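You operate a simulated robot arm through the tools that you are given. There is no shell and no other tool.

The job below is to be done with a simulated robot arm. You get a single attempt, and the scene is never put back.

Task
Wind the cream gauge plate up into green, then back into yellow.
Fine: shut the blue knob and open the red handle first; use the large dark grey knob; shut the red handle last. The collar stays locked.

The check looks at the end state, three seconds after you hand in, the way a careful person would. Anything else that was tipped, shoved, dropped, spilled or broken makes it a failure.

Robot
A 7-joint arm with a two-finger parallel gripper, fixed in place. Base frame: the origin is on the floor under the middle of its stand, x ahead of it, y to its left, z up. Readings come in m, rad, newtons and seconds.
It reaches about 1.247 m from its shoulder. Its first joint turns from -2.304 to 2.304 rad. Payload 3.91 kg.
The tool frame sits at the grasp point between the pads (the TCP): z along the fingers, y along the line on which they close. The tips reach 0.03 m beyond it. Largest opening 0.11 m; finger width 0.02, thickness 0.01; the body of the gripper, 0.048 by 0.112 m, starts 0.055 m behind the TCP.
Orientation is that of the tool frame in the base frame, as [roll, pitch, yaw] about the fixed x, y, z axes, in that order (R = Rz(yaw) Ry(pitch) Rx(roll)). With the fingers straight down and closing along the base's y, the tool's x points along the base's -x, its y along +y and its z along -z.

Tools
- The arm moves only by the tool nudge_tool. Its argument "moves" is a list of rows, each a list of 3 entries, a list of its own where there are three numbers: the shift along the tool's x, y, z in m, then the turn, a rotation vector about the tool's x, y, z in rad, then the opening, from 0 (shut) to 1 (fully open). In form: [[[tx, ty, tz], [wx, wy, wz], fingers], ...]. A call has 1 to 20 rows; each row is the pose to reach, as a shift and turn from the pose commanded when the call began, along the tool's axes at that moment. Each row takes 0.2 s and may step no farther than 0.05 m and 0.15 rad from the row before; otherwise, or with a gripper value out of range, the whole call is refused. A pose out of reach is approached as far as the arm can. The call stops where the force on the tool passes 40 N (or 10 N more than at its start, if that is more) or the arm is blocked; 0.2 s more then pass. Each finger travels about 0.108 m/s and halts on what it meets, pressing with about 32 N; the grip force reading is that of the motor and also rises with nothing between the fingers. The clock runs only during rows and for 0.2 s after the last one: add rows that repeat a pose to give the fingers time. The reply holds the time, the measured pose of the TCP, the force on the tool along the base axes, the opening and the grip force, in the units named above and with some noise, with the torque about the TCP (base axes, N m) and any sound that the robot's microphone picked up.
- Cameras (640 x 400 px; columns grow to the right, rows downward): "scene" is fixed at [0.4006, -0.6501, 1.6519]; the picture's right is [-0.09, -1.00, 0.00], its down [-0.92, 0.08, -0.38] and it looks along [0.38, -0.03, -0.92] (base axes); focal length 328 px, centre (320, 200). "wrist" rides on the gripper at [0.072, 0.017, -0.103] in the tool frame; the picture's right is [-0.23, 0.97, 0.00], its down [-0.76, -0.18, -0.62] and it looks along [-0.61, -0.14, 0.78] (tool axes); focal length 222 px, centre (320, 200). There is no depth. A picture from a camera that has moved, and an enlarged one, comes with that camera's place and axes in the base frame and with its lens.
- grab_frame(camera): a new picture of that camera. It takes no simulated time.
- close_up(camera, box): a new picture of the part [left, top, right, bottom] of that camera's present view, enlarged. It takes no simulated time.
- close_job(): hands the job in; it is judged then, once.

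Nothing tells you positions but the pictures and the camera data. Unless the task says otherwise, let go and move clear before handing in.

The tools are called after "Call:" by a JSON object that holds its "op" and its "data". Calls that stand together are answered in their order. nudge_tool: Moves the arm, as the interface text tells. Its arguments: {"type":"object","properties":{"moves":{"type":"array"}},"required":["moves"]} The other tools are called the same way: grab_frame (camera) takes a picture; close_up (camera, box) takes an enlarged picture of a part of a camera's view; close_job () hands the job in.

At the start:

```text
time_s: 0.0
ee_pos: [0.4526, -0.5591, 1.2138]
tcp_rot: [3.141, -0.001, 3.14]
ft_force: [0.9, 0.7, -0.3]
moment: [-0.01, 0.01, -0.01]
finger_gap: 0.1102
grasp_force: 0.0
```

scene: 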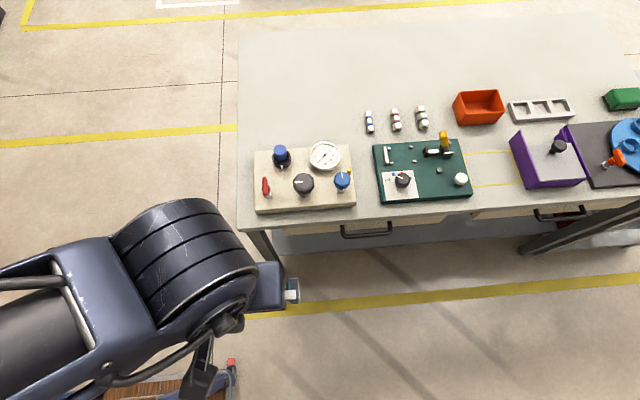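
wrist: 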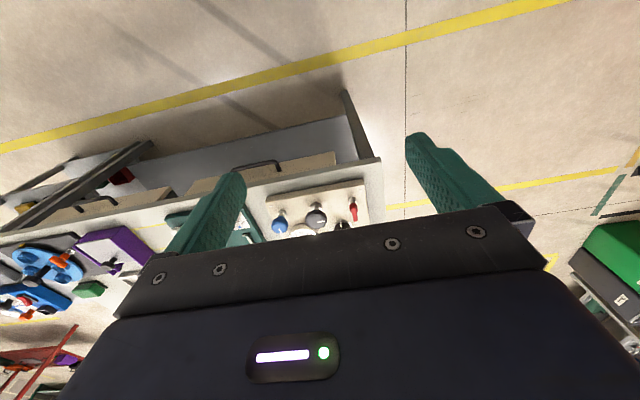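

I see a bench with a cream plate carrying a gauge, a red handle, a large dark grey knob, a blue knob at front right and another dark blue knob at back left. I'll look closer before moving.

Call:
{"op": "close_up", "data": {"camera": "scene", "box": [240, 130, 370, 220]}}

Call:
{"op": "close_up", "data": {"camera": "scene", "box": [300, 130, 350, 180]}}

Call:
{"op": "close_up", "data": {"camera": "wrist", "box": [250, 160, 400, 250]}}

```text
4.44 times, centred on (305, 175) of scene
camera zoom: at [0.4006, -0.6501, 1.6519], right [-0.09, -1.0, 0.0], down [-0.92, 0.08, -0.38], along [0.38, -0.03, -0.92], focal length 1458 px, centre (387, 311)
```

zoom: 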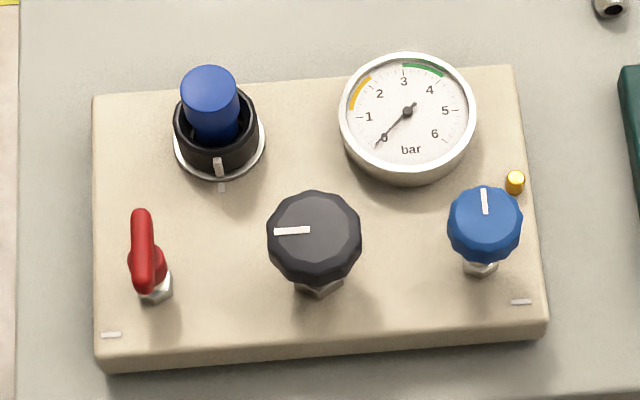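

```text
8.00 times, centred on (325, 155) of scene
camera zoom: at [0.4006, -0.6501, 1.6519], right [-0.09, -1.0, 0.0], down [-0.92, 0.08, -0.38], along [0.38, -0.03, -0.92], focal length 2624 px, centre (280, 560)
```

zoom: 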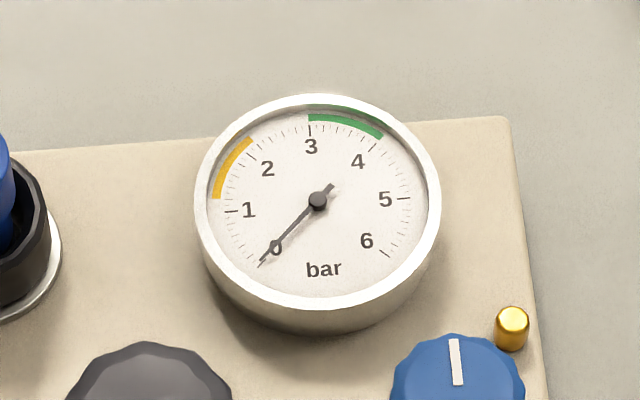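

```text
4.27 times, centred on (325, 205) of wrist
camera zoom: at [0.3793, -0.5428, 1.3167], right [0.23, 0.97, 0.0], down [0.76, -0.18, 0.62], along [0.61, -0.14, -0.78], focal length 948 px, centre (299, 179)
```

zoom: 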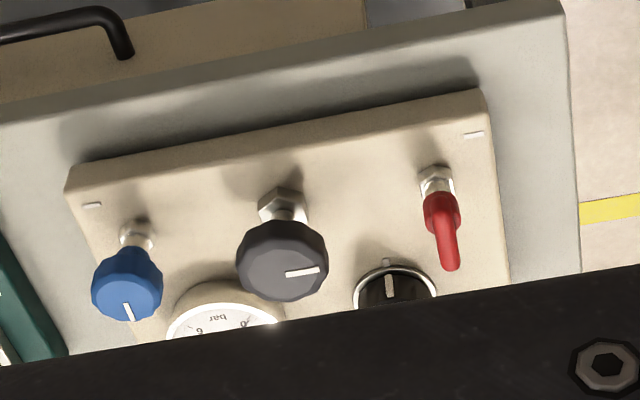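

The cream plate shows a gauge at 0, with red handle, grey knob at about (0.76, -0.64, 0.90), and blue knob. I'll move the wrist camera over the plate at a safe height for a better view.

Call:
{"op": "nudge_tool", "data": {"moves": [[[-0.045, -0.01, 0.0], [0, 0, 0], 1], [[-0.09, -0.02, 0.0], [0, 0, 0], 1], [[-0.135, -0.03, 0.01], [0, 0, 0], 1], [[-0.18, -0.04, 0.02], [0, 0, 0], 1], [[-0.225, -0.05, 0.03], [0, 0, 0], 1], [[-0.27, -0.06, 0.04], [0, 0, 0], 1], [[-0.3, -0.07, 0.05], [0, 0, 0], 1], [[-0.3, -0.07, 0.05], [0, 0, 0], 1]]}}

```text
time_s: 1.8
ee_pos: [0.7519, -0.6295, 1.1651]
tcp_rot: [-3.141, 0.0, -3.142]
ft_force: [-0.2, -0.6, 0.0]
moment: [0.01, -0.05, -0.02]
finger_gap: 0.1099
grasp_force: 0.1
```

The arm is now above the cream plate. I'll look from both cameras.

Call:
{"op": "grab_frame", "data": {"camera": "wrist"}}

Call:
{"op": "grab_frame", "data": {"camera": "scene"}}

```text
taken
camera wrist: at [0.6777, -0.613, 1.2684], right [0.23, 0.97, 0.0], down [0.76, -0.18, 0.62], along [0.61, -0.14, -0.78], focal length 222 px, centre (320, 200)
```

wrist: 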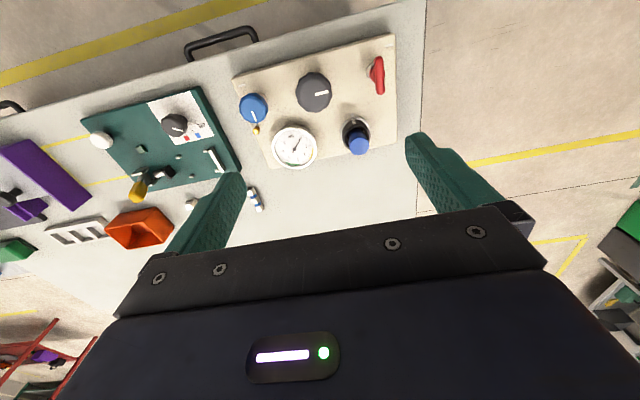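

```text
taken
```

scene: 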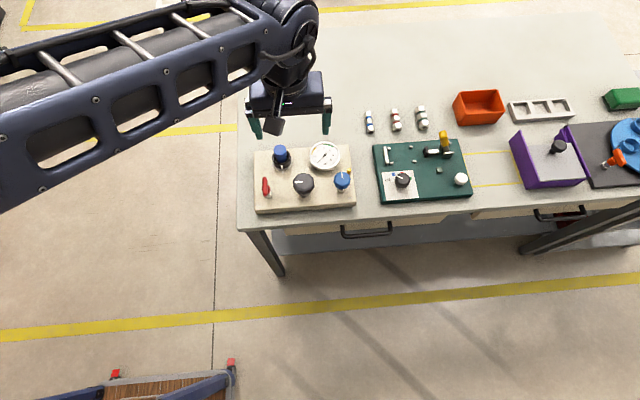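

Call:
{"op": "close_up", "data": {"camera": "wrist", "box": [220, 20, 410, 180]}}

Call:
{"op": "close_up", "data": {"camera": "wrist", "box": [340, 40, 400, 100]}}

Call:
{"op": "close_up", "data": {"camera": "wrist", "box": [225, 75, 295, 145]}}

Call:
{"op": "close_up", "data": {"camera": "scene", "box": [250, 165, 290, 215]}}

Call:
{"op": "close_up", "data": {"camera": "scene", "box": [325, 165, 365, 215]}}

Call:
{"op": "close_up", "data": {"camera": "wrist", "box": [330, 100, 390, 170]}}

```text
2.50 times, centred on (315, 100) of wrist
camera zoom: at [0.6777, -0.613, 1.2684], right [0.23, 0.97, 0.0], down [0.76, -0.18, 0.62], along [0.61, -0.14, -0.78], focal length 555 px, centre (332, 450)
```

zoom: 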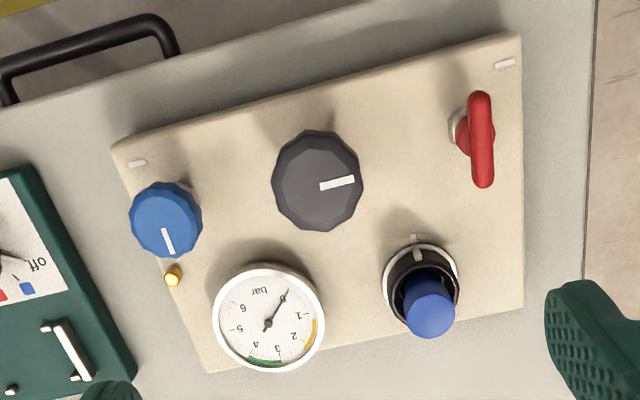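

```text
6.67 times, centred on (370, 70) of wrist
camera zoom: at [0.6777, -0.613, 1.2684], right [0.23, 0.97, 0.0], down [0.76, -0.18, 0.62], along [0.61, -0.14, -0.78], focal length 1481 px, centre (-13, 1067)
```

zoom: 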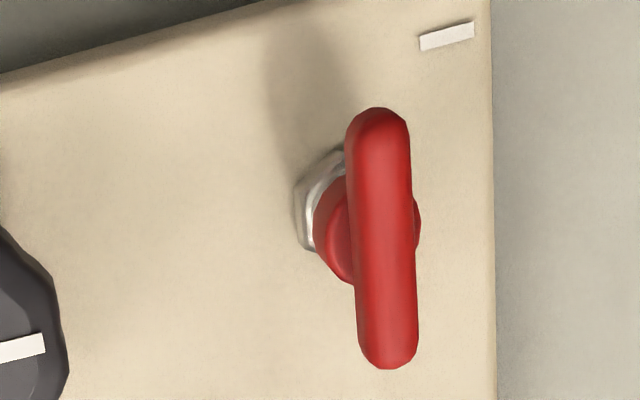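

```text
5.71 times, centred on (260, 110) of wrist
camera zoom: at [0.6777, -0.613, 1.2684], right [0.23, 0.97, 0.0], down [0.76, -0.18, 0.62], along [0.61, -0.14, -0.78], focal length 1269 px, centre (663, 714)
```

zoom: 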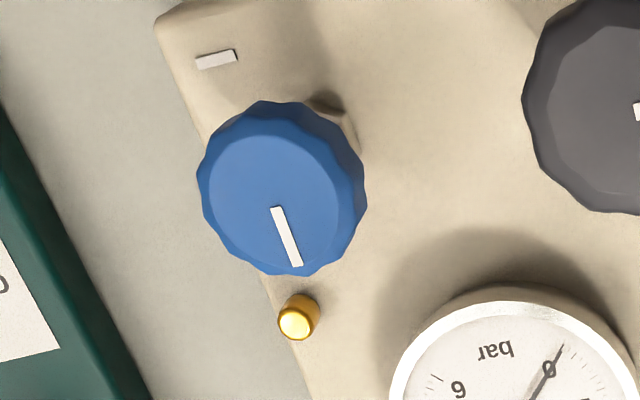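

```text
8.00 times, centred on (270, 190) of scene
camera zoom: at [0.4006, -0.6501, 1.6519], right [-0.09, -1.0, 0.0], down [-0.92, 0.08, -0.38], along [0.38, -0.03, -0.92], focal length 2624 px, centre (720, 280)
```

zoom: 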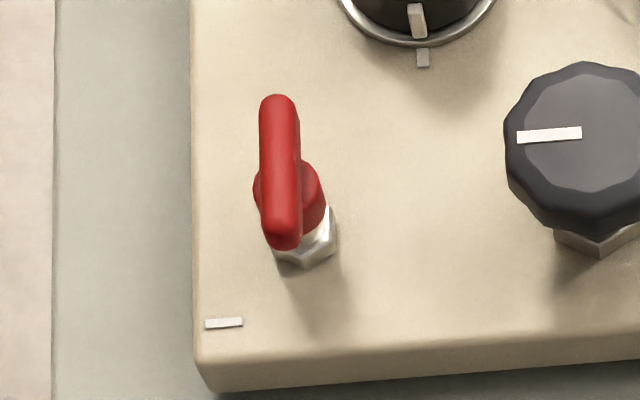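

```text
8.00 times, centred on (345, 190) of scene
camera zoom: at [0.4006, -0.6501, 1.6519], right [-0.09, -1.0, 0.0], down [-0.92, 0.08, -0.38], along [0.38, -0.03, -0.92], focal length 2624 px, centre (120, 280)
```

zoom: 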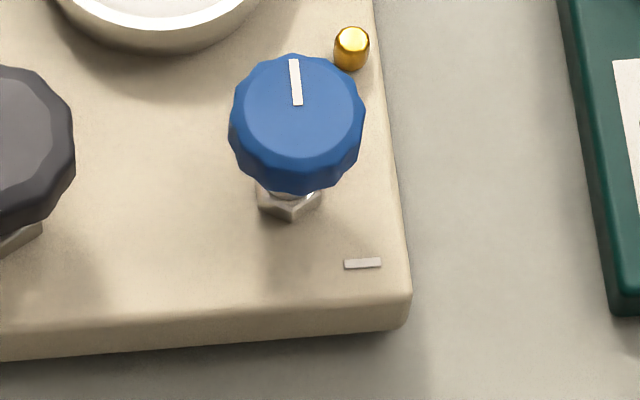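

```text
5.71 times, centred on (360, 135) of wrist
camera zoom: at [0.6777, -0.613, 1.2684], right [0.23, 0.97, 0.0], down [0.76, -0.18, 0.62], along [0.61, -0.14, -0.78], focal length 1269 px, centre (91, 571)
```

zoom: 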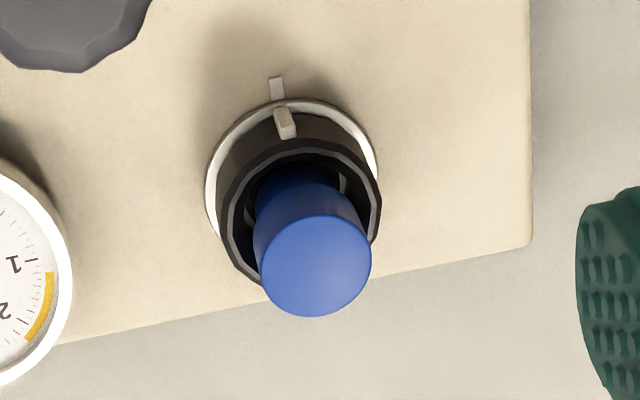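

The plate surface is at z≈0.856, with blue knob top near (0.755, -0.738, 0.919), grey knob near (0.752, -0.640, 0.919), and red handle bar near (0.754, -0.544, 0.908). I'll move above the blue knob and check alignment.

Call:
{"op": "nudge_tool", "data": {"moves": [[[-0.001, -0.04, 0.01], [0, 0, 0], 0.75], [[-0.002, -0.075, 0.035], [0, 0, 0], 0.7], [[-0.003, -0.1, 0.07], [0, 0, 0], 0.7], [[-0.003, -0.108, 0.11], [0, 0, 0], 0.7], [[-0.003, -0.108, 0.15], [0, 0, 0], 0.7], [[-0.003, -0.108, 0.175], [0, 0, 0], 0.7], [[-0.003, -0.108, 0.175], [0, 0, 0], 0.7]]}}

```text
time_s: 3.4
ee_pos: [0.7567, -0.7389, 0.9879]
tcp_rot: [-3.141, 0.0, -3.141]
ft_force: [-0.1, -0.4, -0.9]
moment: [-0.01, 0.0, -0.02]
finger_gap: 0.0767
grasp_force: 0.1
```

Call:
{"op": "grab_frame", "data": {"camera": "wrist"}}

Call:
{"op": "grab_frame", "data": {"camera": "scene"}}

Call:
{"op": "close_up", "data": {"camera": "scene", "box": [240, 110, 400, 220]}}

```text
taken
camera wrist: at [0.6823, -0.7228, 1.0904], right [0.23, 0.97, 0.0], down [0.76, -0.18, 0.62], along [0.61, -0.14, -0.78], focal length 222 px, centre (320, 200)
```

wrist: 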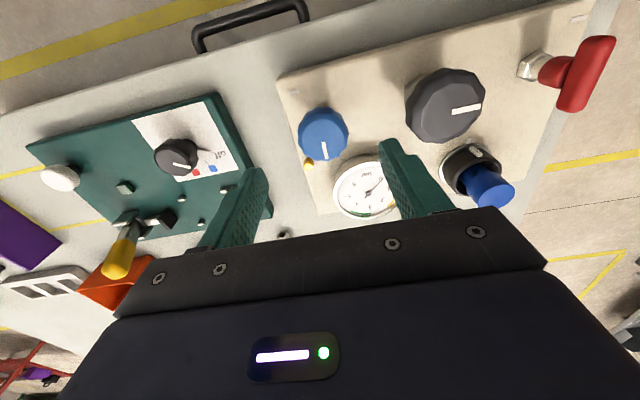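

```text
taken
```

scene: 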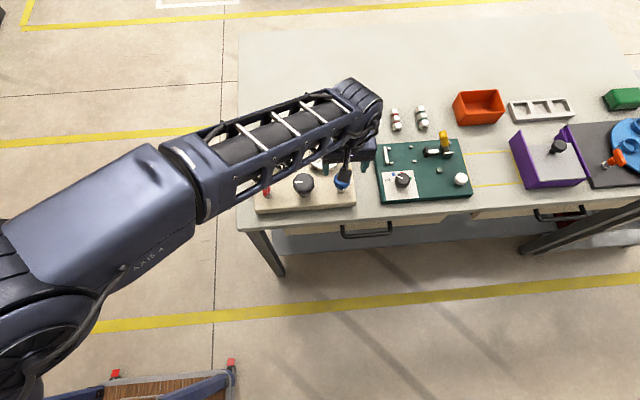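

```text
3.64 times, centred on (320, 165) of scene
camera zoom: at [0.4006, -0.6501, 1.6519], right [-0.09, -1.0, 0.0], down [-0.92, 0.08, -0.38], along [0.38, -0.03, -0.92], focal length 1193 px, centre (320, 327)
```

zoom: 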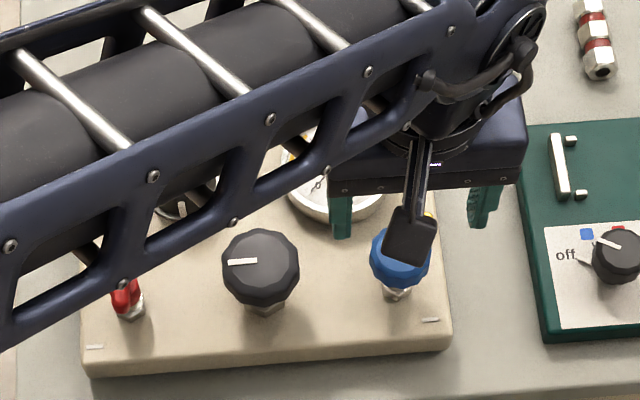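

Call:
{"op": "close_up", "data": {"camera": "wrist", "box": [280, 80, 420, 220]}}

Call:
{"op": "close_up", "data": {"camera": "wrist", "box": [430, 20, 630, 150]}}

```text
2.86 times, centred on (350, 150) of wrist
camera zoom: at [0.6823, -0.7228, 1.0904], right [0.23, 0.97, 0.0], down [0.76, -0.18, 0.62], along [0.61, -0.14, -0.78], focal length 635 px, centre (234, 343)
```

zoom: 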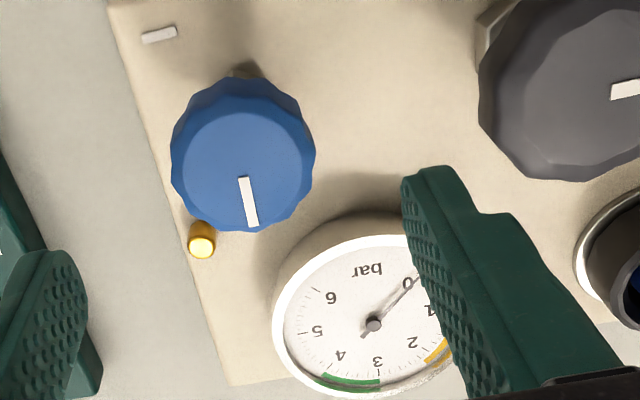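

```text
3.08 times, centred on (530, 85) of wrist
camera zoom: at [0.6823, -0.7228, 1.0904], right [0.23, 0.97, 0.0], down [0.76, -0.18, 0.62], along [0.61, -0.14, -0.78], focal length 684 px, centre (-326, 554)
```

zoom: 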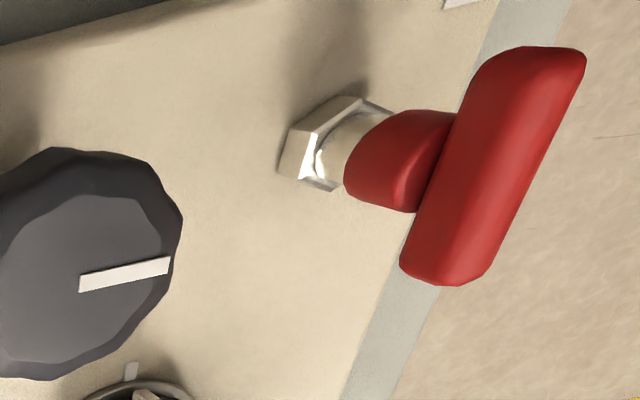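

Alignment with the blue knob is good to within 1 mm. I'll lower, grip the knob and check the reading.

Call:
{"op": "nudge_tool", "data": {"moves": [[[0, 0, 0.03], [0, 0, 0], 0.7], [[0, 0, 0.055], [0, 0, 0], 0.7], [[0, 0, 0.07], [0, 0, 0], 0.7], [[0, 0, 0.079], [0, 0, 0], 0.7], [[0, 0, 0.079], [0, 0, 0], 0.5], [[0, 0, 0.079], [0, 0, 0], 0.3], [[0, 0, 0.079], [0, 0, 0], 0.3], [[0, 0, 0.079], [0, 0, 0], 0.3]]}}

```text
time_s: 5.2
ee_pos: [0.7565, -0.7373, 0.9095]
tcp_rot: [-3.141, 0.001, -3.14]
ft_force: [0.4, 3.4, -1.7]
moment: [0.0, -0.23, -0.04]
finger_gap: 0.0416
grasp_force: 45.0
```

The knob is gripped (0.0416 m). I'll turn it clockwise (from above) in small steps and watch the torque.

Call:
{"op": "nudge_tool", "data": {"moves": [[[0, 0, 0], [0, 0, 0.1], 0.3], [[0, 0, 0], [0, 0, 0.2], 0.3], [[0, 0, 0], [0, 0, 0.3], 0.3]]}}

```text
time_s: 6.0
ee_pos: [0.7566, -0.7378, 0.9089]
tcp_rot: [3.141, 0.0, 2.84]
ft_force: [3.7, 7.0, -4.2]
moment: [-0.09, -0.53, 0.09]
finger_gap: 0.0415
grasp_force: 45.0
```

The knob turns with low torque. I'll continue clockwise.

Call:
{"op": "nudge_tool", "data": {"moves": [[[0, 0, 0], [0, 0, 0.12], 0.3], [[0, 0, 0], [0, 0, 0.24], 0.3], [[0, 0, 0], [0, 0, 0.36], 0.3], [[0, 0, 0], [0, 0, 0.48], 0.3], [[0, 0, 0], [0, 0, 0.6], 0.3]]}}

Call:
{"op": "grab_frame", "data": {"camera": "wrist"}}

Call:
{"op": "close_up", "data": {"camera": "scene", "box": [240, 110, 400, 220]}}

```text
time_s: 7.2
ee_pos: [0.7573, -0.7371, 0.9087]
tcp_rot: [-3.141, 0.001, 2.241]
ft_force: [15.1, 9.3, -5.7]
moment: [-0.62, -0.39, 0.09]
finger_gap: 0.0415
grasp_force: 44.8
```

```text
taken
camera wrist: at [0.7238, -0.6702, 1.0121], right [0.9, 0.43, 0.0], down [0.33, -0.71, 0.62], along [0.27, -0.56, -0.78], focal length 222 px, centre (320, 200)
```

wrist: 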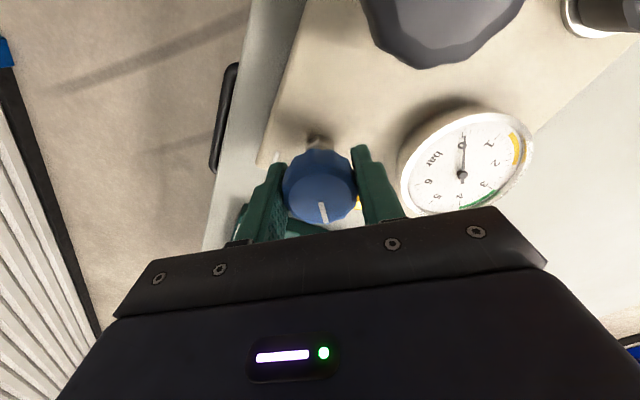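

```text
3.64 times, centred on (320, 165) of scene
camera zoom: at [0.4006, -0.6501, 1.6519], right [-0.09, -1.0, 0.0], down [-0.92, 0.08, -0.38], along [0.38, -0.03, -0.92], focal length 1193 px, centre (320, 327)
```

zoom: 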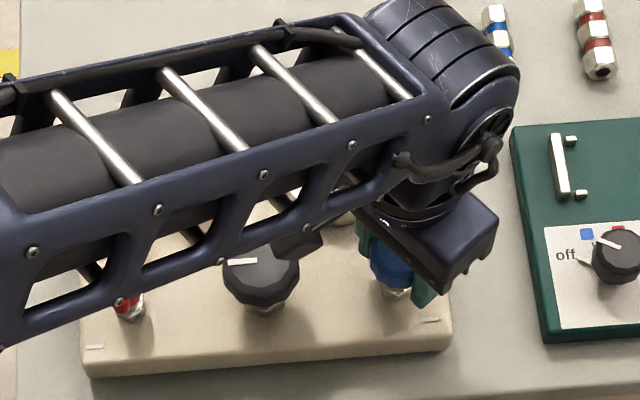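

The knob follows the gripper; side force is from slight off-centre. I'll relieve it by a small shift and keep turning.

Call:
{"op": "nudge_tool", "data": {"moves": [[[0, 0.0012, 0], [0, 0, 0.0], 0.3], [[0, 0.0012, 0], [0, 0, 0.12], 0.3], [[0, 0.0012, 0], [0, 0, 0.24], 0.3], [[0, 0.0012, 0], [0, 0, 0.36], 0.3], [[0, 0.0012, 0], [0, 0, 0.48], 0.3]]}}

```text
time_s: 8.4
ee_pos: [0.7575, -0.7371, 0.9094]
tcp_rot: [3.141, -0.001, 1.761]
ft_force: [15.0, -4.1, -5.4]
moment: [-0.35, -0.03, 0.07]
finger_gap: 0.0413
grasp_force: 45.1
```

Call:
{"op": "nudge_tool", "data": {"moves": [[[0, 0.001, 0], [0, 0, 0.0], 0.3], [[0, 0.001, 0], [0, 0, 0.1], 0.3], [[0, 0.001, 0], [0, 0, 0.2], 0.3]]}}

```text
time_s: 9.2
ee_pos: [0.7572, -0.7378, 0.9075]
tcp_rot: [-3.139, 0.0, 1.561]
ft_force: [-2.3, 0.2, -3.6]
moment: [-0.1, 0.03, 0.71]
finger_gap: 0.0417
grasp_force: 44.5
```

The torque about z jumped to 0.7 N·m at a quarter turn: the blue knob has met its stop, pointer now toward -y. I'll release and rise.

Call:
{"op": "nudge_tool", "data": {"moves": [[[0, 0, 0], [0, 0, -0.02], 0.45], [[0, 0, 0], [0, 0, -0.02], 0.52], [[0, 0, 0], [0, 0, -0.02], 0.52], [[0, 0, -0.03], [0, 0, -0.02], 0.52], [[0, 0, -0.07], [0, 0, -0.02], 0.52], [[0, 0, -0.11], [0, 0, -0.02], 0.52]]}}

Call:
{"op": "grab_frame", "data": {"camera": "wrist"}}

Call:
{"op": "grab_frame", "data": {"camera": "scene"}}

```text
time_s: 10.6
ee_pos: [0.7577, -0.736, 1.0197]
tcp_rot: [-3.141, -0.001, 1.581]
ft_force: [0.0, -0.1, -1.2]
moment: [-0.02, 0.03, 0.03]
finger_gap: 0.0571
grasp_force: 0.0
```

```text
taken
camera wrist: at [0.7727, -0.6645, 1.1238], right [0.98, -0.22, 0.0], down [-0.17, -0.76, 0.62], along [-0.14, -0.61, -0.78], focal length 222 px, centre (320, 200)
```

wrist: 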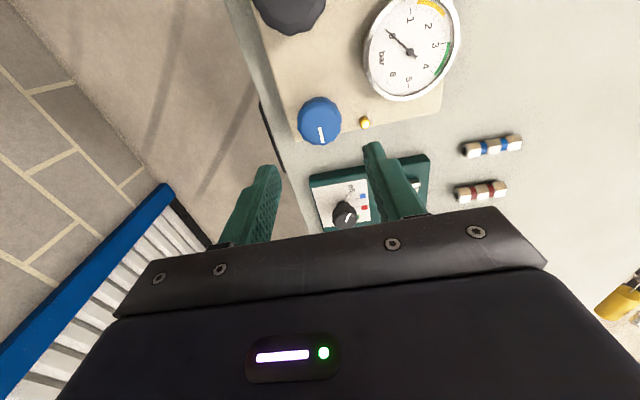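

```text
taken
```

scene: 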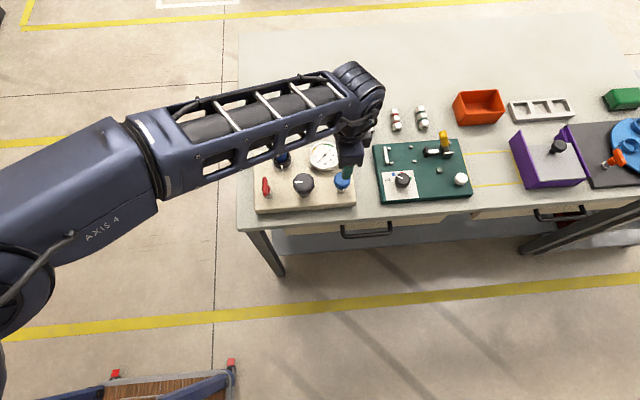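

Blue pointer now points to -y (right), in line with its mark. Next is the red handle: I'll rotate back to close along y and hover above it.

Call:
{"op": "nudge_tool", "data": {"moves": [[[0.02, 0, -0.02], [0, 0, -0.14], 0.52], [[0.04, 0, -0.03], [0, 0, -0.28], 0.5], [[0.06, 0, -0.03], [0, 0, -0.42], 0.45], [[0.08, -0.001, -0.03], [0, 0, -0.56], 0.45], [[0.1, -0.001, -0.03], [0, 0, -0.7], 0.45], [[0.12, -0.002, -0.03], [0, 0, -0.84], 0.45], [[0.14, -0.002, -0.03], [0, 0, -0.98], 0.45], [[0.16, -0.0028, -0.03], [0, 0, -1.12], 0.45], [[0.175, -0.0028, -0.02], [0, 0, -1.26], 0.45], [[0.185, -0.0028, -0.01], [0, 0, -1.4], 0.45], [[0.1915, -0.0028, 0.0], [0, 0, -1.5], 0.45], [[0.1915, -0.0028, 0.01], [0, 0, -1.56], 0.45], [[0.1915, -0.0028, 0.01], [0, 0, -1.56], 0.45]]}}

Call:
{"op": "close_up", "data": {"camera": "wrist", "box": [220, 60, 420, 210]}}

Call:
{"op": "close_up", "data": {"camera": "scene", "box": [240, 110, 400, 220]}}

```text
time_s: 13.4
ee_pos: [0.7521, -0.5451, 1.0098]
tcp_rot: [-3.141, 0.0, -3.141]
ft_force: [0.5, 0.0, 0.5]
moment: [0.02, -0.02, -0.03]
finger_gap: 0.0495
grasp_force: 0.0
```

```text
2.67 times, centred on (320, 135) of wrist
camera zoom: at [0.6796, -0.5288, 1.1133], right [0.23, 0.97, 0.0], down [0.76, -0.18, 0.62], along [0.61, -0.14, -0.78], focal length 592 px, centre (320, 373)
```

zoom: 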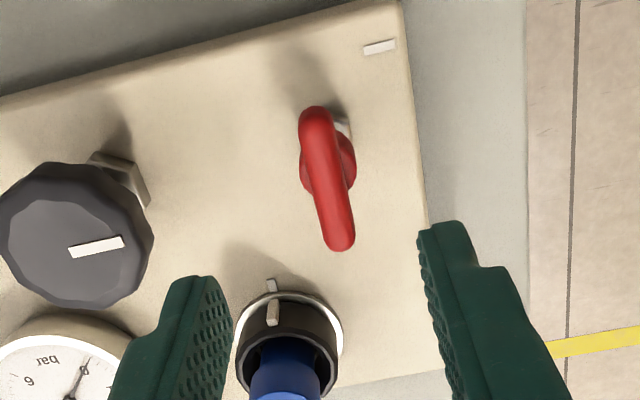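

```text
3.64 times, centred on (320, 165) of scene
camera zoom: at [0.4006, -0.6501, 1.6519], right [-0.09, -1.0, 0.0], down [-0.92, 0.08, -0.38], along [0.38, -0.03, -0.92], focal length 1193 px, centre (320, 327)
```

zoom: 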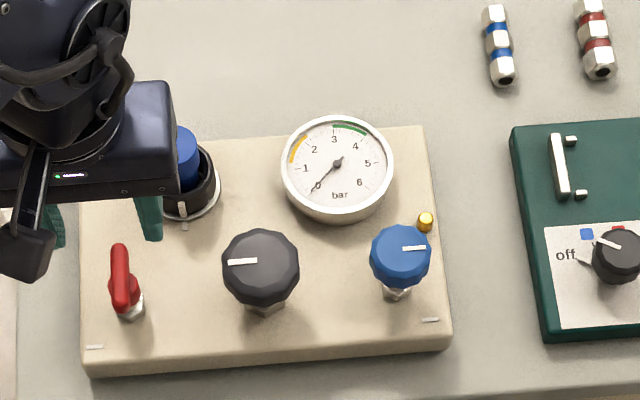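

The red handle bar lies along x, centred at about (0.757, -0.544), top ≈0.909. I'll descend to grip only the bar with the fingertips.

Call:
{"op": "nudge_tool", "data": {"moves": [[[-0.005, 0.001, 0.02], [0, 0, 0], 0.45], [[-0.005, 0.001, 0.05], [0, 0, 0], 0.45], [[-0.005, 0.001, 0.07], [0, 0, 0], 0.45], [[-0.005, 0.001, 0.083], [0, 0, 0], 0.45], [[-0.005, 0.001, 0.083], [0, 0, 0], 0.2], [[-0.005, 0.001, 0.083], [0, 0, 0], 0.03], [[-0.005, 0.001, 0.083], [0, 0, 0], 0.03], [[-0.005, 0.001, 0.083], [0, 0, 0], 0.03]]}}

Call:
{"op": "close_up", "data": {"camera": "wrist", "box": [220, 60, 420, 210]}}

```text
time_s: 15.2
ee_pos: [0.7572, -0.5436, 0.9271]
tcp_rot: [3.139, 0.0, 3.141]
ft_force: [-4.1, 21.3, -3.8]
moment: [0.64, 0.06, -0.02]
finger_gap: 0.0203
grasp_force: 44.9
```

```text
2.67 times, centred on (320, 135) of wrist
camera zoom: at [0.6845, -0.5269, 1.0296], right [0.23, 0.97, 0.0], down [0.76, -0.18, 0.62], along [0.61, -0.14, -0.78], focal length 592 px, centre (320, 373)
```

zoom: 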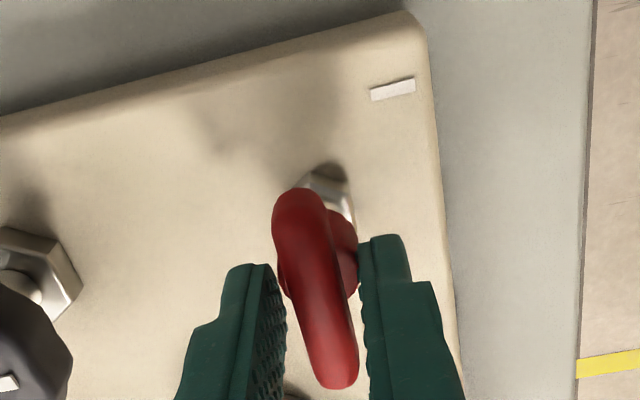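

The fingers clamped the hub (0.020 m) rather than the bar, with side force. I'll open, raise 7 mm and shift slightly to +y, then grip the bar only.

Call:
{"op": "nudge_tool", "data": {"moves": [[[0, 0, 0], [0, 0, 0], 0.35], [[0, 0, 0], [0, 0, 0], 0.4], [[0, 0.0015, -0.007], [0, 0, 0], 0.4], [[0, 0.0015, -0.007], [0, 0, 0], 0.25], [[0, 0.0015, -0.007], [0, 0, 0], 0.03], [[0, 0.0015, -0.007], [0, 0, 0], 0.03], [[0, 0.0015, -0.007], [0, 0, 0], 0.03]]}}

Call:
{"op": "close_up", "data": {"camera": "wrist", "box": [220, 60, 420, 210]}}

```text
time_s: 16.8
ee_pos: [0.7585, -0.543, 0.9327]
tcp_rot: [-3.14, 0.001, -3.14]
ft_force: [0.8, -2.8, 4.3]
moment: [-0.03, 0.57, 0.03]
finger_gap: 0.012
grasp_force: 44.5
```

```text
2.67 times, centred on (320, 135) of wrist
camera zoom: at [0.6847, -0.5266, 1.0374], right [0.23, 0.97, 0.0], down [0.76, -0.18, 0.62], along [0.61, -0.14, -0.78], focal length 592 px, centre (320, 373)
```

zoom: 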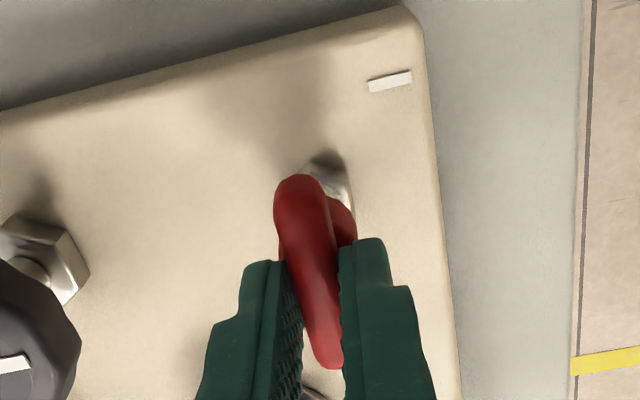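

Now the bar itself is gripped (0.012 m). I'll try a small counter-clockwise turn and read the torque.

Call:
{"op": "nudge_tool", "data": {"moves": [[[0, 0, 0], [0, 0, -0.05], 0.03], [[0, 0, 0], [0, 0, -0.1], 0.03], [[0, 0, 0], [0, 0, -0.15], 0.03]]}}

```text
time_s: 17.6
ee_pos: [0.758, -0.5416, 0.9335]
tcp_rot: [-3.139, 0.002, -2.99]
ft_force: [2.9, -8.2, 18.0]
moment: [-0.22, 0.86, -0.07]
finger_gap: 0.0118
grasp_force: 44.8
```

The handle moves freely counter-clockwise with some upward contact force; I'll ease up 1 mm and continue the turn.

Call:
{"op": "nudge_tool", "data": {"moves": [[[0, -0.0007, -0.001], [0, 0, 0], 0.03], [[0, -0.0007, -0.001], [0, 0, -0.1], 0.03], [[0, -0.0007, -0.001], [0, 0, -0.2], 0.03], [[0, -0.0007, -0.001], [0, 0, -0.3], 0.03], [[0, -0.0007, -0.001], [0, 0, -0.4], 0.03]]}}

Call:
{"op": "close_up", "data": {"camera": "wrist", "box": [220, 60, 420, 210]}}

Call:
{"op": "close_up", "data": {"camera": "scene", "box": [240, 110, 400, 220]}}

```text
time_s: 18.8
ee_pos: [0.7581, -0.5429, 0.9344]
tcp_rot: [3.141, 0.0, -2.59]
ft_force: [2.5, 2.2, 1.7]
moment: [-0.03, -0.12, -0.05]
finger_gap: 0.0121
grasp_force: 44.8
```

```text
2.67 times, centred on (320, 135) of wrist
camera zoom: at [0.6865, -0.5665, 1.0374], right [-0.32, 0.95, 0.0], down [0.74, 0.25, 0.62], along [0.59, 0.2, -0.78], focal length 592 px, centre (320, 373)
```

zoom: 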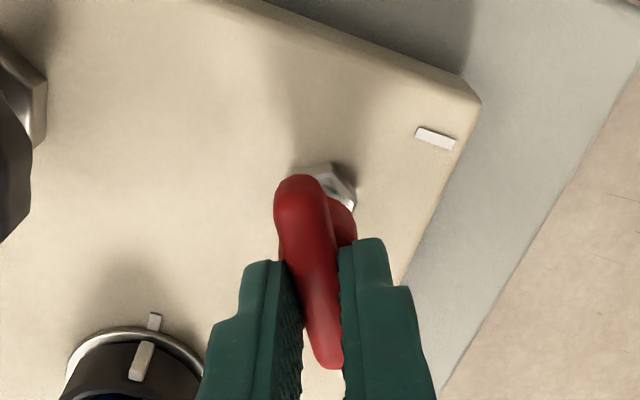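

```text
3.64 times, centred on (320, 165) of scene
camera zoom: at [0.4006, -0.6501, 1.6519], right [-0.09, -1.0, 0.0], down [-0.92, 0.08, -0.38], along [0.38, -0.03, -0.92], focal length 1193 px, centre (320, 327)
```

zoom: 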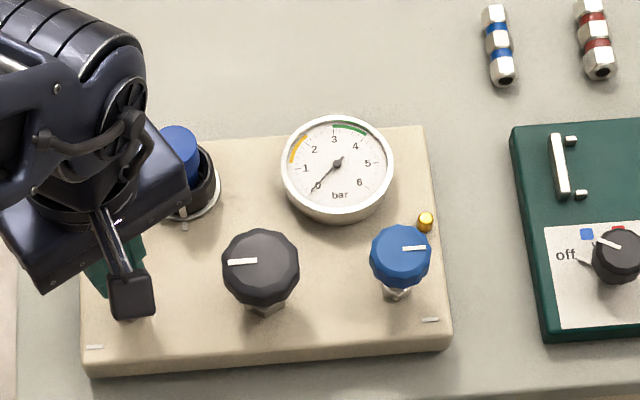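

The handle follows the gripper; forces are low. I'll continue counter-clockwise toward the quarter turn.

Call:
{"op": "nudge_tool", "data": {"moves": [[[0, 0, 0], [0, 0, -0.12], 0.03], [[0, 0, 0], [0, 0, -0.24], 0.03], [[0, 0, 0], [0, 0, -0.36], 0.03], [[0, 0, 0], [0, 0, -0.48], 0.03], [[0, 0, 0], [0, 0, -0.6], 0.03]]}}

```text
time_s: 20.0
ee_pos: [0.7563, -0.5409, 0.9357]
tcp_rot: [3.141, 0.0, -1.989]
ft_force: [-15.5, 21.9, 2.6]
moment: [0.27, 0.26, -0.1]
finger_gap: 0.012
grasp_force: 45.3
```

Call:
{"op": "nudge_tool", "data": {"moves": [[[-0.001, 0.0019, 0], [0, 0, 0], 0.03], [[-0.001, 0.0019, 0], [0, 0, -0.1], 0.03], [[-0.001, 0.0019, 0], [0, 0, -0.2], 0.03], [[-0.001, 0.0019, 0], [0, 0, -0.3], 0.03]]}}

```text
time_s: 21.0
ee_pos: [0.7563, -0.5414, 0.9351]
tcp_rot: [3.14, 0.0, -1.689]
ft_force: [3.3, -2.8, -16.2]
moment: [0.01, -0.18, -0.06]
finger_gap: 0.0121
grasp_force: 44.6
```

Call:
{"op": "nudge_tool", "data": {"moves": [[[0, 0, 0.0005], [0, 0, -0.05], 0.03], [[0, 0, 0.0005], [0, 0, -0.1], 0.03], [[0, 0, 0.0005], [0, 0, -0.13], 0.03]]}}

```text
time_s: 21.8
ee_pos: [0.7563, -0.5416, 0.9344]
tcp_rot: [-3.141, 0.0, -1.562]
ft_force: [-9.0, -1.2, -2.7]
moment: [0.08, 0.16, -1.05]
finger_gap: 0.0119
grasp_force: 45.5
```

The torque reached -1.05 N·m at a quarter turn: red handle is at its stop, now along y in line with its mark. I'll release, rise, and move above the grey knob.

Call:
{"op": "nudge_tool", "data": {"moves": [[[0, 0, 0], [0, 0, 0.02], 0.2], [[0, 0, 0], [0, 0, 0.02], 0.4], [[0, 0, 0], [0, 0, 0.02], 0.4], [[0, 0, -0.03], [0, 0, 0.02], 0.45], [[0, 0, -0.06], [0, 0, 0.02], 0.5], [[0.02, 0, -0.09], [0, 0, 0.0], 0.6], [[0.05, 0, -0.1], [0, 0, 0.0], 0.7], [[0.08, 0, -0.1], [0, 0, 0], 0.7], [[0.0995, 0, -0.1], [0, 0, 0], 0.7], [[0.0995, 0, -0.1], [0, 0, 0], 0.7]]}}

Call:
{"op": "grab_frame", "data": {"camera": "wrist"}}

Call:
{"op": "grab_frame", "data": {"camera": "scene"}}

Call:
{"op": "close_up", "data": {"camera": "scene", "box": [240, 110, 400, 220]}}

```text
time_s: 24.0
ee_pos: [0.7577, -0.6404, 1.0337]
tcp_rot: [3.141, 0.002, -1.563]
ft_force: [0.2, -0.3, -0.3]
moment: [0.03, 0.0, 0.0]
finger_gap: 0.077
grasp_force: 0.1
```

```text
taken
camera wrist: at [0.74, -0.7132, 1.1375], right [-0.98, 0.22, 0.0], down [0.17, 0.76, 0.62], along [0.14, 0.61, -0.78], focal length 222 px, centre (320, 200)
```

wrist: 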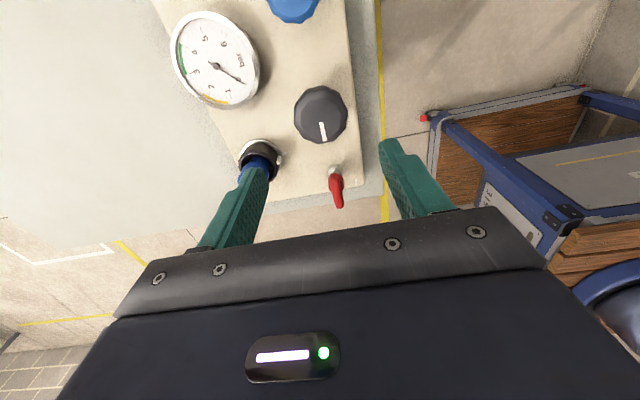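

```text
taken
```

scene: 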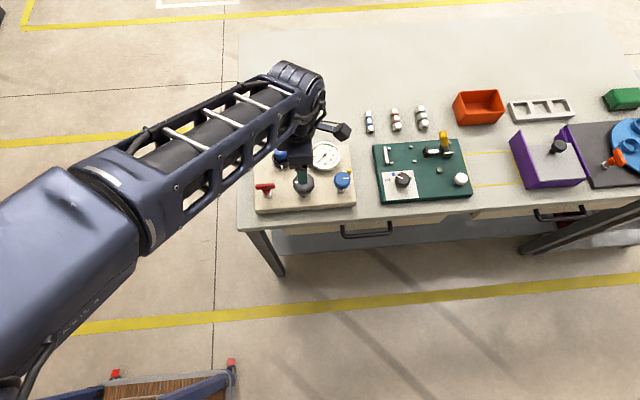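

```text
3.64 times, centred on (320, 165) of scene
camera zoom: at [0.4006, -0.6501, 1.6519], right [-0.09, -1.0, 0.0], down [-0.92, 0.08, -0.38], along [0.38, -0.03, -0.92], focal length 1193 px, centre (320, 327)
```

zoom: 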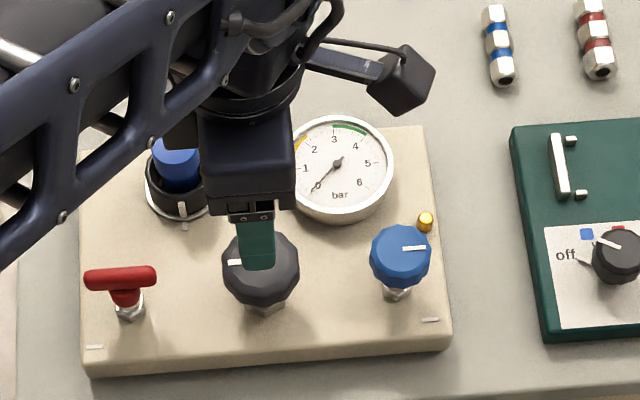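

Call:
{"op": "close_up", "data": {"camera": "wrist", "box": [260, 60, 380, 180]}}

```text
3.33 times, centred on (320, 120) of wrist
camera zoom: at [0.74, -0.7132, 1.1375], right [-0.98, 0.22, 0.0], down [0.17, 0.76, 0.62], along [0.14, 0.61, -0.78], focal length 740 px, centre (320, 467)
```

zoom: 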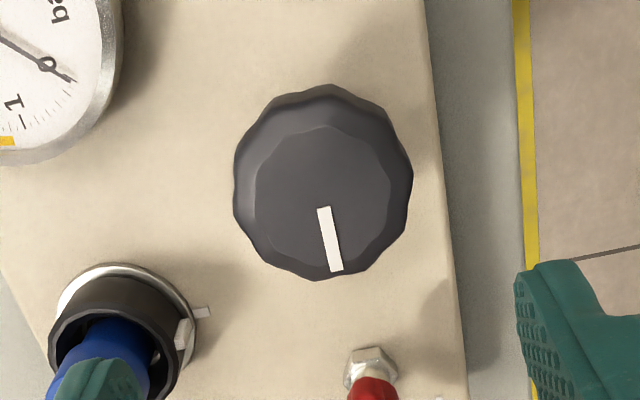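

Red is now along y; the gauge still reads 0 and is visible. The grey knob centre is about (0.756, -0.6405). I'll lower and grip it.

Call:
{"op": "nudge_tool", "data": {"moves": [[[0, 0.001, 0.04], [0, 0, 0], 0.7], [[0, 0.001, 0.08], [0, 0, 0], 0.7], [[0, 0.001, 0.105], [0, 0, 0], 0.7], [[0, 0.001, 0.12], [0, 0, 0], 0.7], [[0, 0.001, 0.13], [0, 0, 0], 0.7], [[0, 0.001, 0.13], [0, 0, 0], 0.55], [[0, 0.001, 0.13], [0, 0, 0], 0.4], [[0, 0.001, 0.13], [0, 0, 0], 0.4], [[0, 0.001, 0.13], [0, 0, 0], 0.4]]}}

Call:
{"op": "close_up", "data": {"camera": "scene", "box": [240, 110, 400, 220]}}

```text
time_s: 26.0
ee_pos: [0.7569, -0.6411, 0.9037]
tcp_rot: [-3.142, -0.001, -1.563]
ft_force: [15.2, -3.7, -3.0]
moment: [-0.42, -0.28, -0.03]
finger_gap: 0.0534
grasp_force: 44.6
```

```text
3.64 times, centred on (320, 165) of scene
camera zoom: at [0.4006, -0.6501, 1.6519], right [-0.09, -1.0, 0.0], down [-0.92, 0.08, -0.38], along [0.38, -0.03, -0.92], focal length 1193 px, centre (320, 327)
```

zoom: 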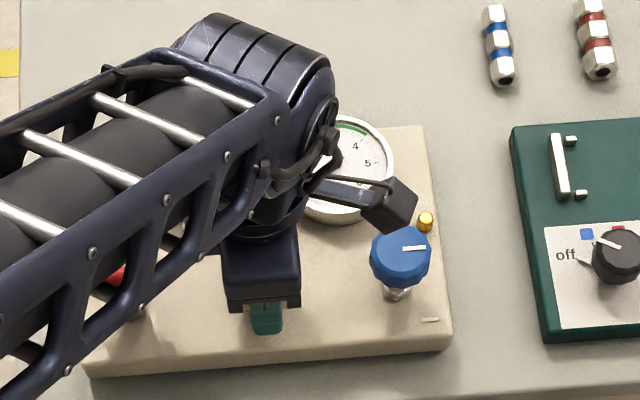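

Call:
{"op": "nudge_tool", "data": {"moves": [[[0, -0.0012, 0], [0, 0, 0], 0.4]]}}

Call:
{"op": "grab_frame", "data": {"camera": "wrist"}}

```text
time_s: 26.4
ee_pos: [0.7571, -0.6421, 0.9044]
tcp_rot: [-3.141, -0.002, -1.561]
ft_force: [4.6, 0.2, 1.8]
moment: [-0.17, -0.24, -0.01]
finger_gap: 0.0537
grasp_force: 45.1
```

```text
taken
camera wrist: at [0.7395, -0.7142, 1.0073], right [-0.98, 0.22, 0.0], down [0.17, 0.76, 0.62], along [0.14, 0.61, -0.78], focal length 222 px, centre (320, 200)
```

wrist: 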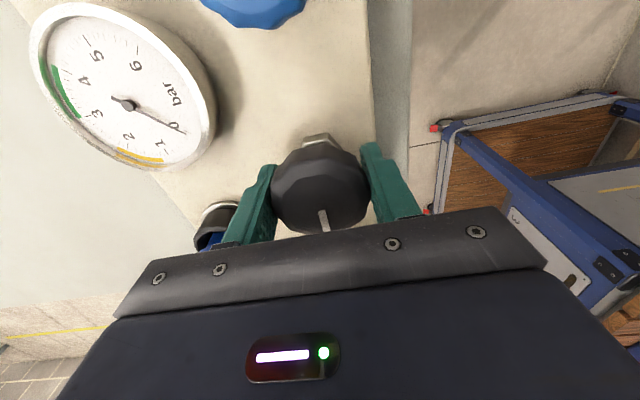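

The wrist camera sees the gauge well from here. I'll turn the grey knob clockwise a little and check torque and gauge.

Call:
{"op": "nudge_tool", "data": {"moves": [[[0, 0, 0], [0, 0, 0.1], 0.4], [[0, 0, 0], [0, 0, 0.2], 0.4], [[0, 0, 0], [0, 0, 0.3], 0.4]]}}

Call:
{"op": "grab_frame", "data": {"camera": "wrist"}}

```text
time_s: 27.2
ee_pos: [0.7576, -0.6412, 0.904]
tcp_rot: [3.14, 0.0, -1.864]
ft_force: [-8.3, 1.1, 7.2]
moment: [0.13, 0.31, 0.08]
finger_gap: 0.0533
grasp_force: 44.7
```

```text
taken
camera wrist: at [0.7184, -0.706, 1.0073], right [-0.87, 0.5, 0.0], down [0.39, 0.68, 0.62], along [0.31, 0.54, -0.78], focal length 222 px, centre (320, 200)
```

wrist: 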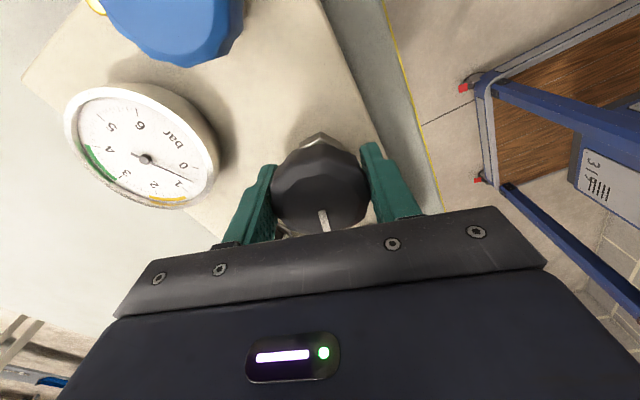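

Call:
{"op": "close_up", "data": {"camera": "wrist", "box": [60, 75, 230, 215]}}

```text
2.86 times, centred on (145, 145) of wrist
camera zoom: at [0.7184, -0.706, 1.0073], right [-0.87, 0.5, 0.0], down [0.39, 0.68, 0.62], along [0.31, 0.54, -0.78], focal length 635 px, centre (820, 357)
```

zoom: 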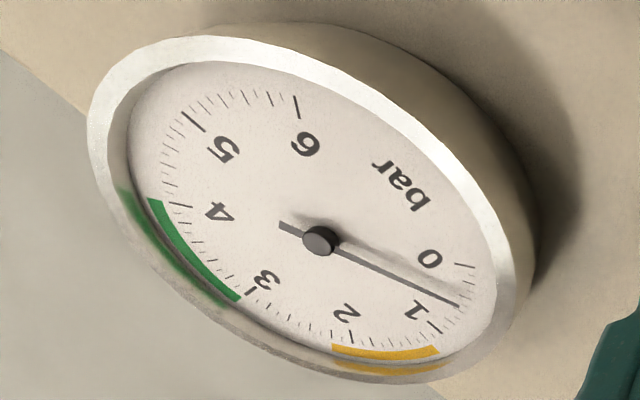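

The gauge already reads ~0.5 bar after 0.3 rad clockwise, so blue is shut and red is open. I'll continue carefully.

Call:
{"op": "nudge_tool", "data": {"moves": [[[0, 0.0006, 0], [0, 0, 0.1], 0.4], [[0, 0.0006, 0], [0, 0, 0.2], 0.4], [[0, 0.0006, 0], [0, 0, 0.3], 0.4], [[0, 0.0006, 0], [0, 0, 0.4], 0.4], [[0, 0.0006, 0], [0, 0, 0.5], 0.4]]}}

Call:
{"op": "grab_frame", "data": {"camera": "wrist"}}

```text
time_s: 28.4
ee_pos: [0.7572, -0.6418, 0.9036]
tcp_rot: [-3.141, 0.0, -2.363]
ft_force: [-17.0, -3.8, 7.2]
moment: [0.03, 0.3, 0.03]
finger_gap: 0.0532
grasp_force: 45.3
```

```text
taken
camera wrist: at [0.6916, -0.6801, 1.0073], right [-0.52, 0.85, 0.0], down [0.67, 0.41, 0.62], along [0.53, 0.33, -0.78], focal length 222 px, centre (320, 200)
```

wrist: 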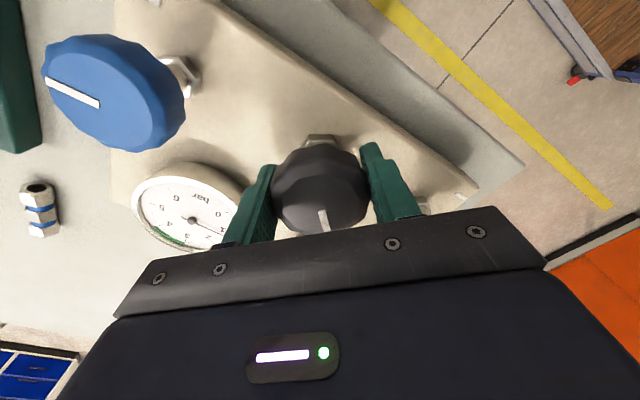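

Call:
{"op": "close_up", "data": {"camera": "wrist", "box": [125, 155, 245, 260]}}

Call:
{"op": "close_up", "data": {"camera": "scene", "box": [280, 110, 380, 200]}}

```text
3.81 times, centred on (185, 208) of wrist
camera zoom: at [0.6916, -0.6801, 1.0073], right [-0.52, 0.85, 0.0], down [0.67, 0.41, 0.62], along [0.53, 0.33, -0.78], focal length 846 px, centre (834, 171)
```

zoom: 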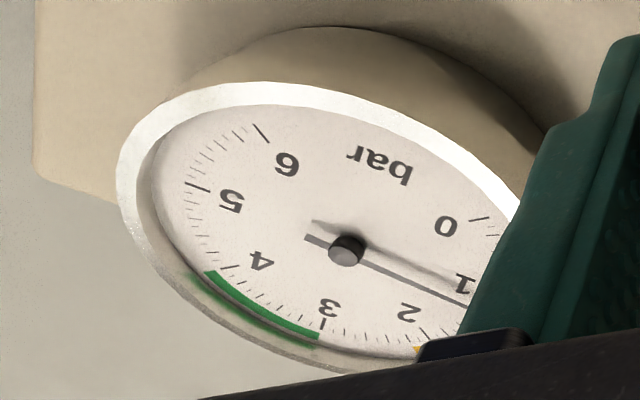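

```text
4.44 times, centred on (330, 155) of scene
camera zoom: at [0.4006, -0.6501, 1.6519], right [-0.09, -1.0, 0.0], down [-0.92, 0.08, -0.38], along [0.38, -0.03, -0.92], focal length 1458 px, centre (276, 400)
```

zoom: 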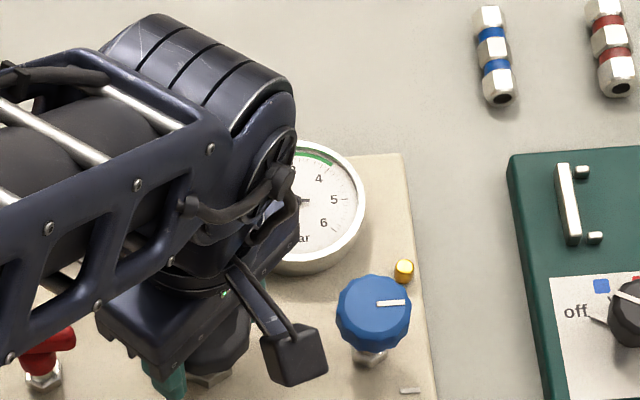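

The gauge reads about 1.2 bar after 0.8 rad. I'll relieve the side force and keep winding clockwise.

Call:
{"op": "nudge_tool", "data": {"moves": [[[0.0012, 0.0008, 0], [0, 0, 0.0], 0.4], [[0.0012, 0.0008, 0], [0, 0, 0.1], 0.4], [[0.0012, 0.0008, 0], [0, 0, 0.2], 0.4], [[0.0012, 0.0008, 0], [0, 0, 0.3], 0.4], [[0.0012, 0.0008, 0], [0, 0, 0.4], 0.4]]}}

```text
time_s: 29.6
ee_pos: [0.7555, -0.6405, 0.9029]
tcp_rot: [-3.141, 0.001, -2.763]
ft_force: [-0.9, -1.9, -2.5]
moment: [-0.31, -0.43, 0.08]
finger_gap: 0.0537
grasp_force: 45.3
```

Call:
{"op": "nudge_tool", "data": {"moves": [[[0, 0, 0], [0, 0, 0.1], 0.4], [[0, 0, 0], [0, 0, 0.2], 0.4], [[0, 0, 0], [0, 0, 0.3], 0.4], [[0, 0, 0], [0, 0, 0.4], 0.4]]}}

Call:
{"op": "grab_frame", "data": {"camera": "wrist"}}

Call:
{"op": "grab_frame", "data": {"camera": "scene"}}

```text
time_s: 30.6
ee_pos: [0.7556, -0.6407, 0.9046]
tcp_rot: [3.14, -0.002, 3.12]
ft_force: [0.5, 11.3, -5.4]
moment: [0.22, -0.29, 0.1]
finger_gap: 0.0535
grasp_force: 44.9
```

```text
taken
camera wrist: at [0.6827, -0.6223, 1.0074], right [0.25, 0.97, 0.0], down [0.76, -0.19, 0.62], along [0.6, -0.15, -0.78], focal length 222 px, centre (320, 200)
```

wrist: 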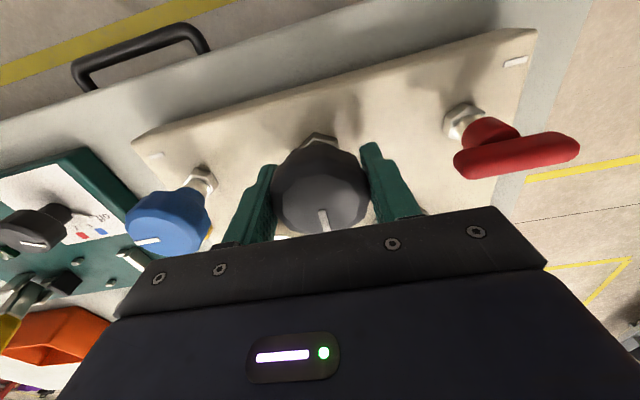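

```text
taken
```

scene: 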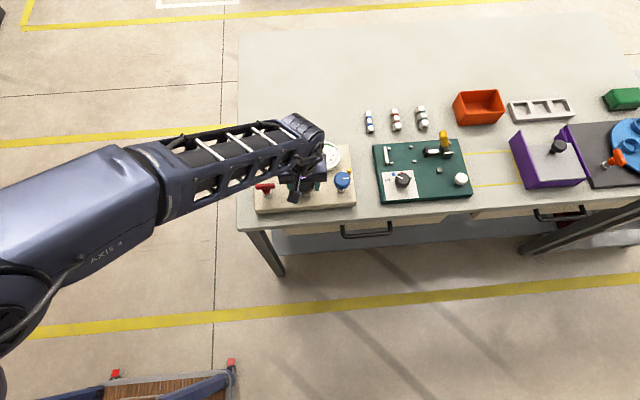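

Call:
{"op": "close_up", "data": {"camera": "scene", "box": [290, 120, 370, 190]}}

```text
5.71 times, centred on (330, 155) of scene
camera zoom: at [0.4006, -0.6501, 1.6519], right [-0.09, -1.0, 0.0], down [-0.92, 0.08, -0.38], along [0.38, -0.03, -0.92], focal length 1874 px, centre (263, 457)
```

zoom: 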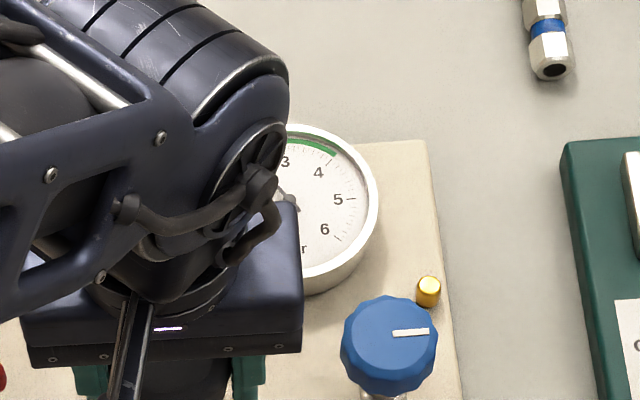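

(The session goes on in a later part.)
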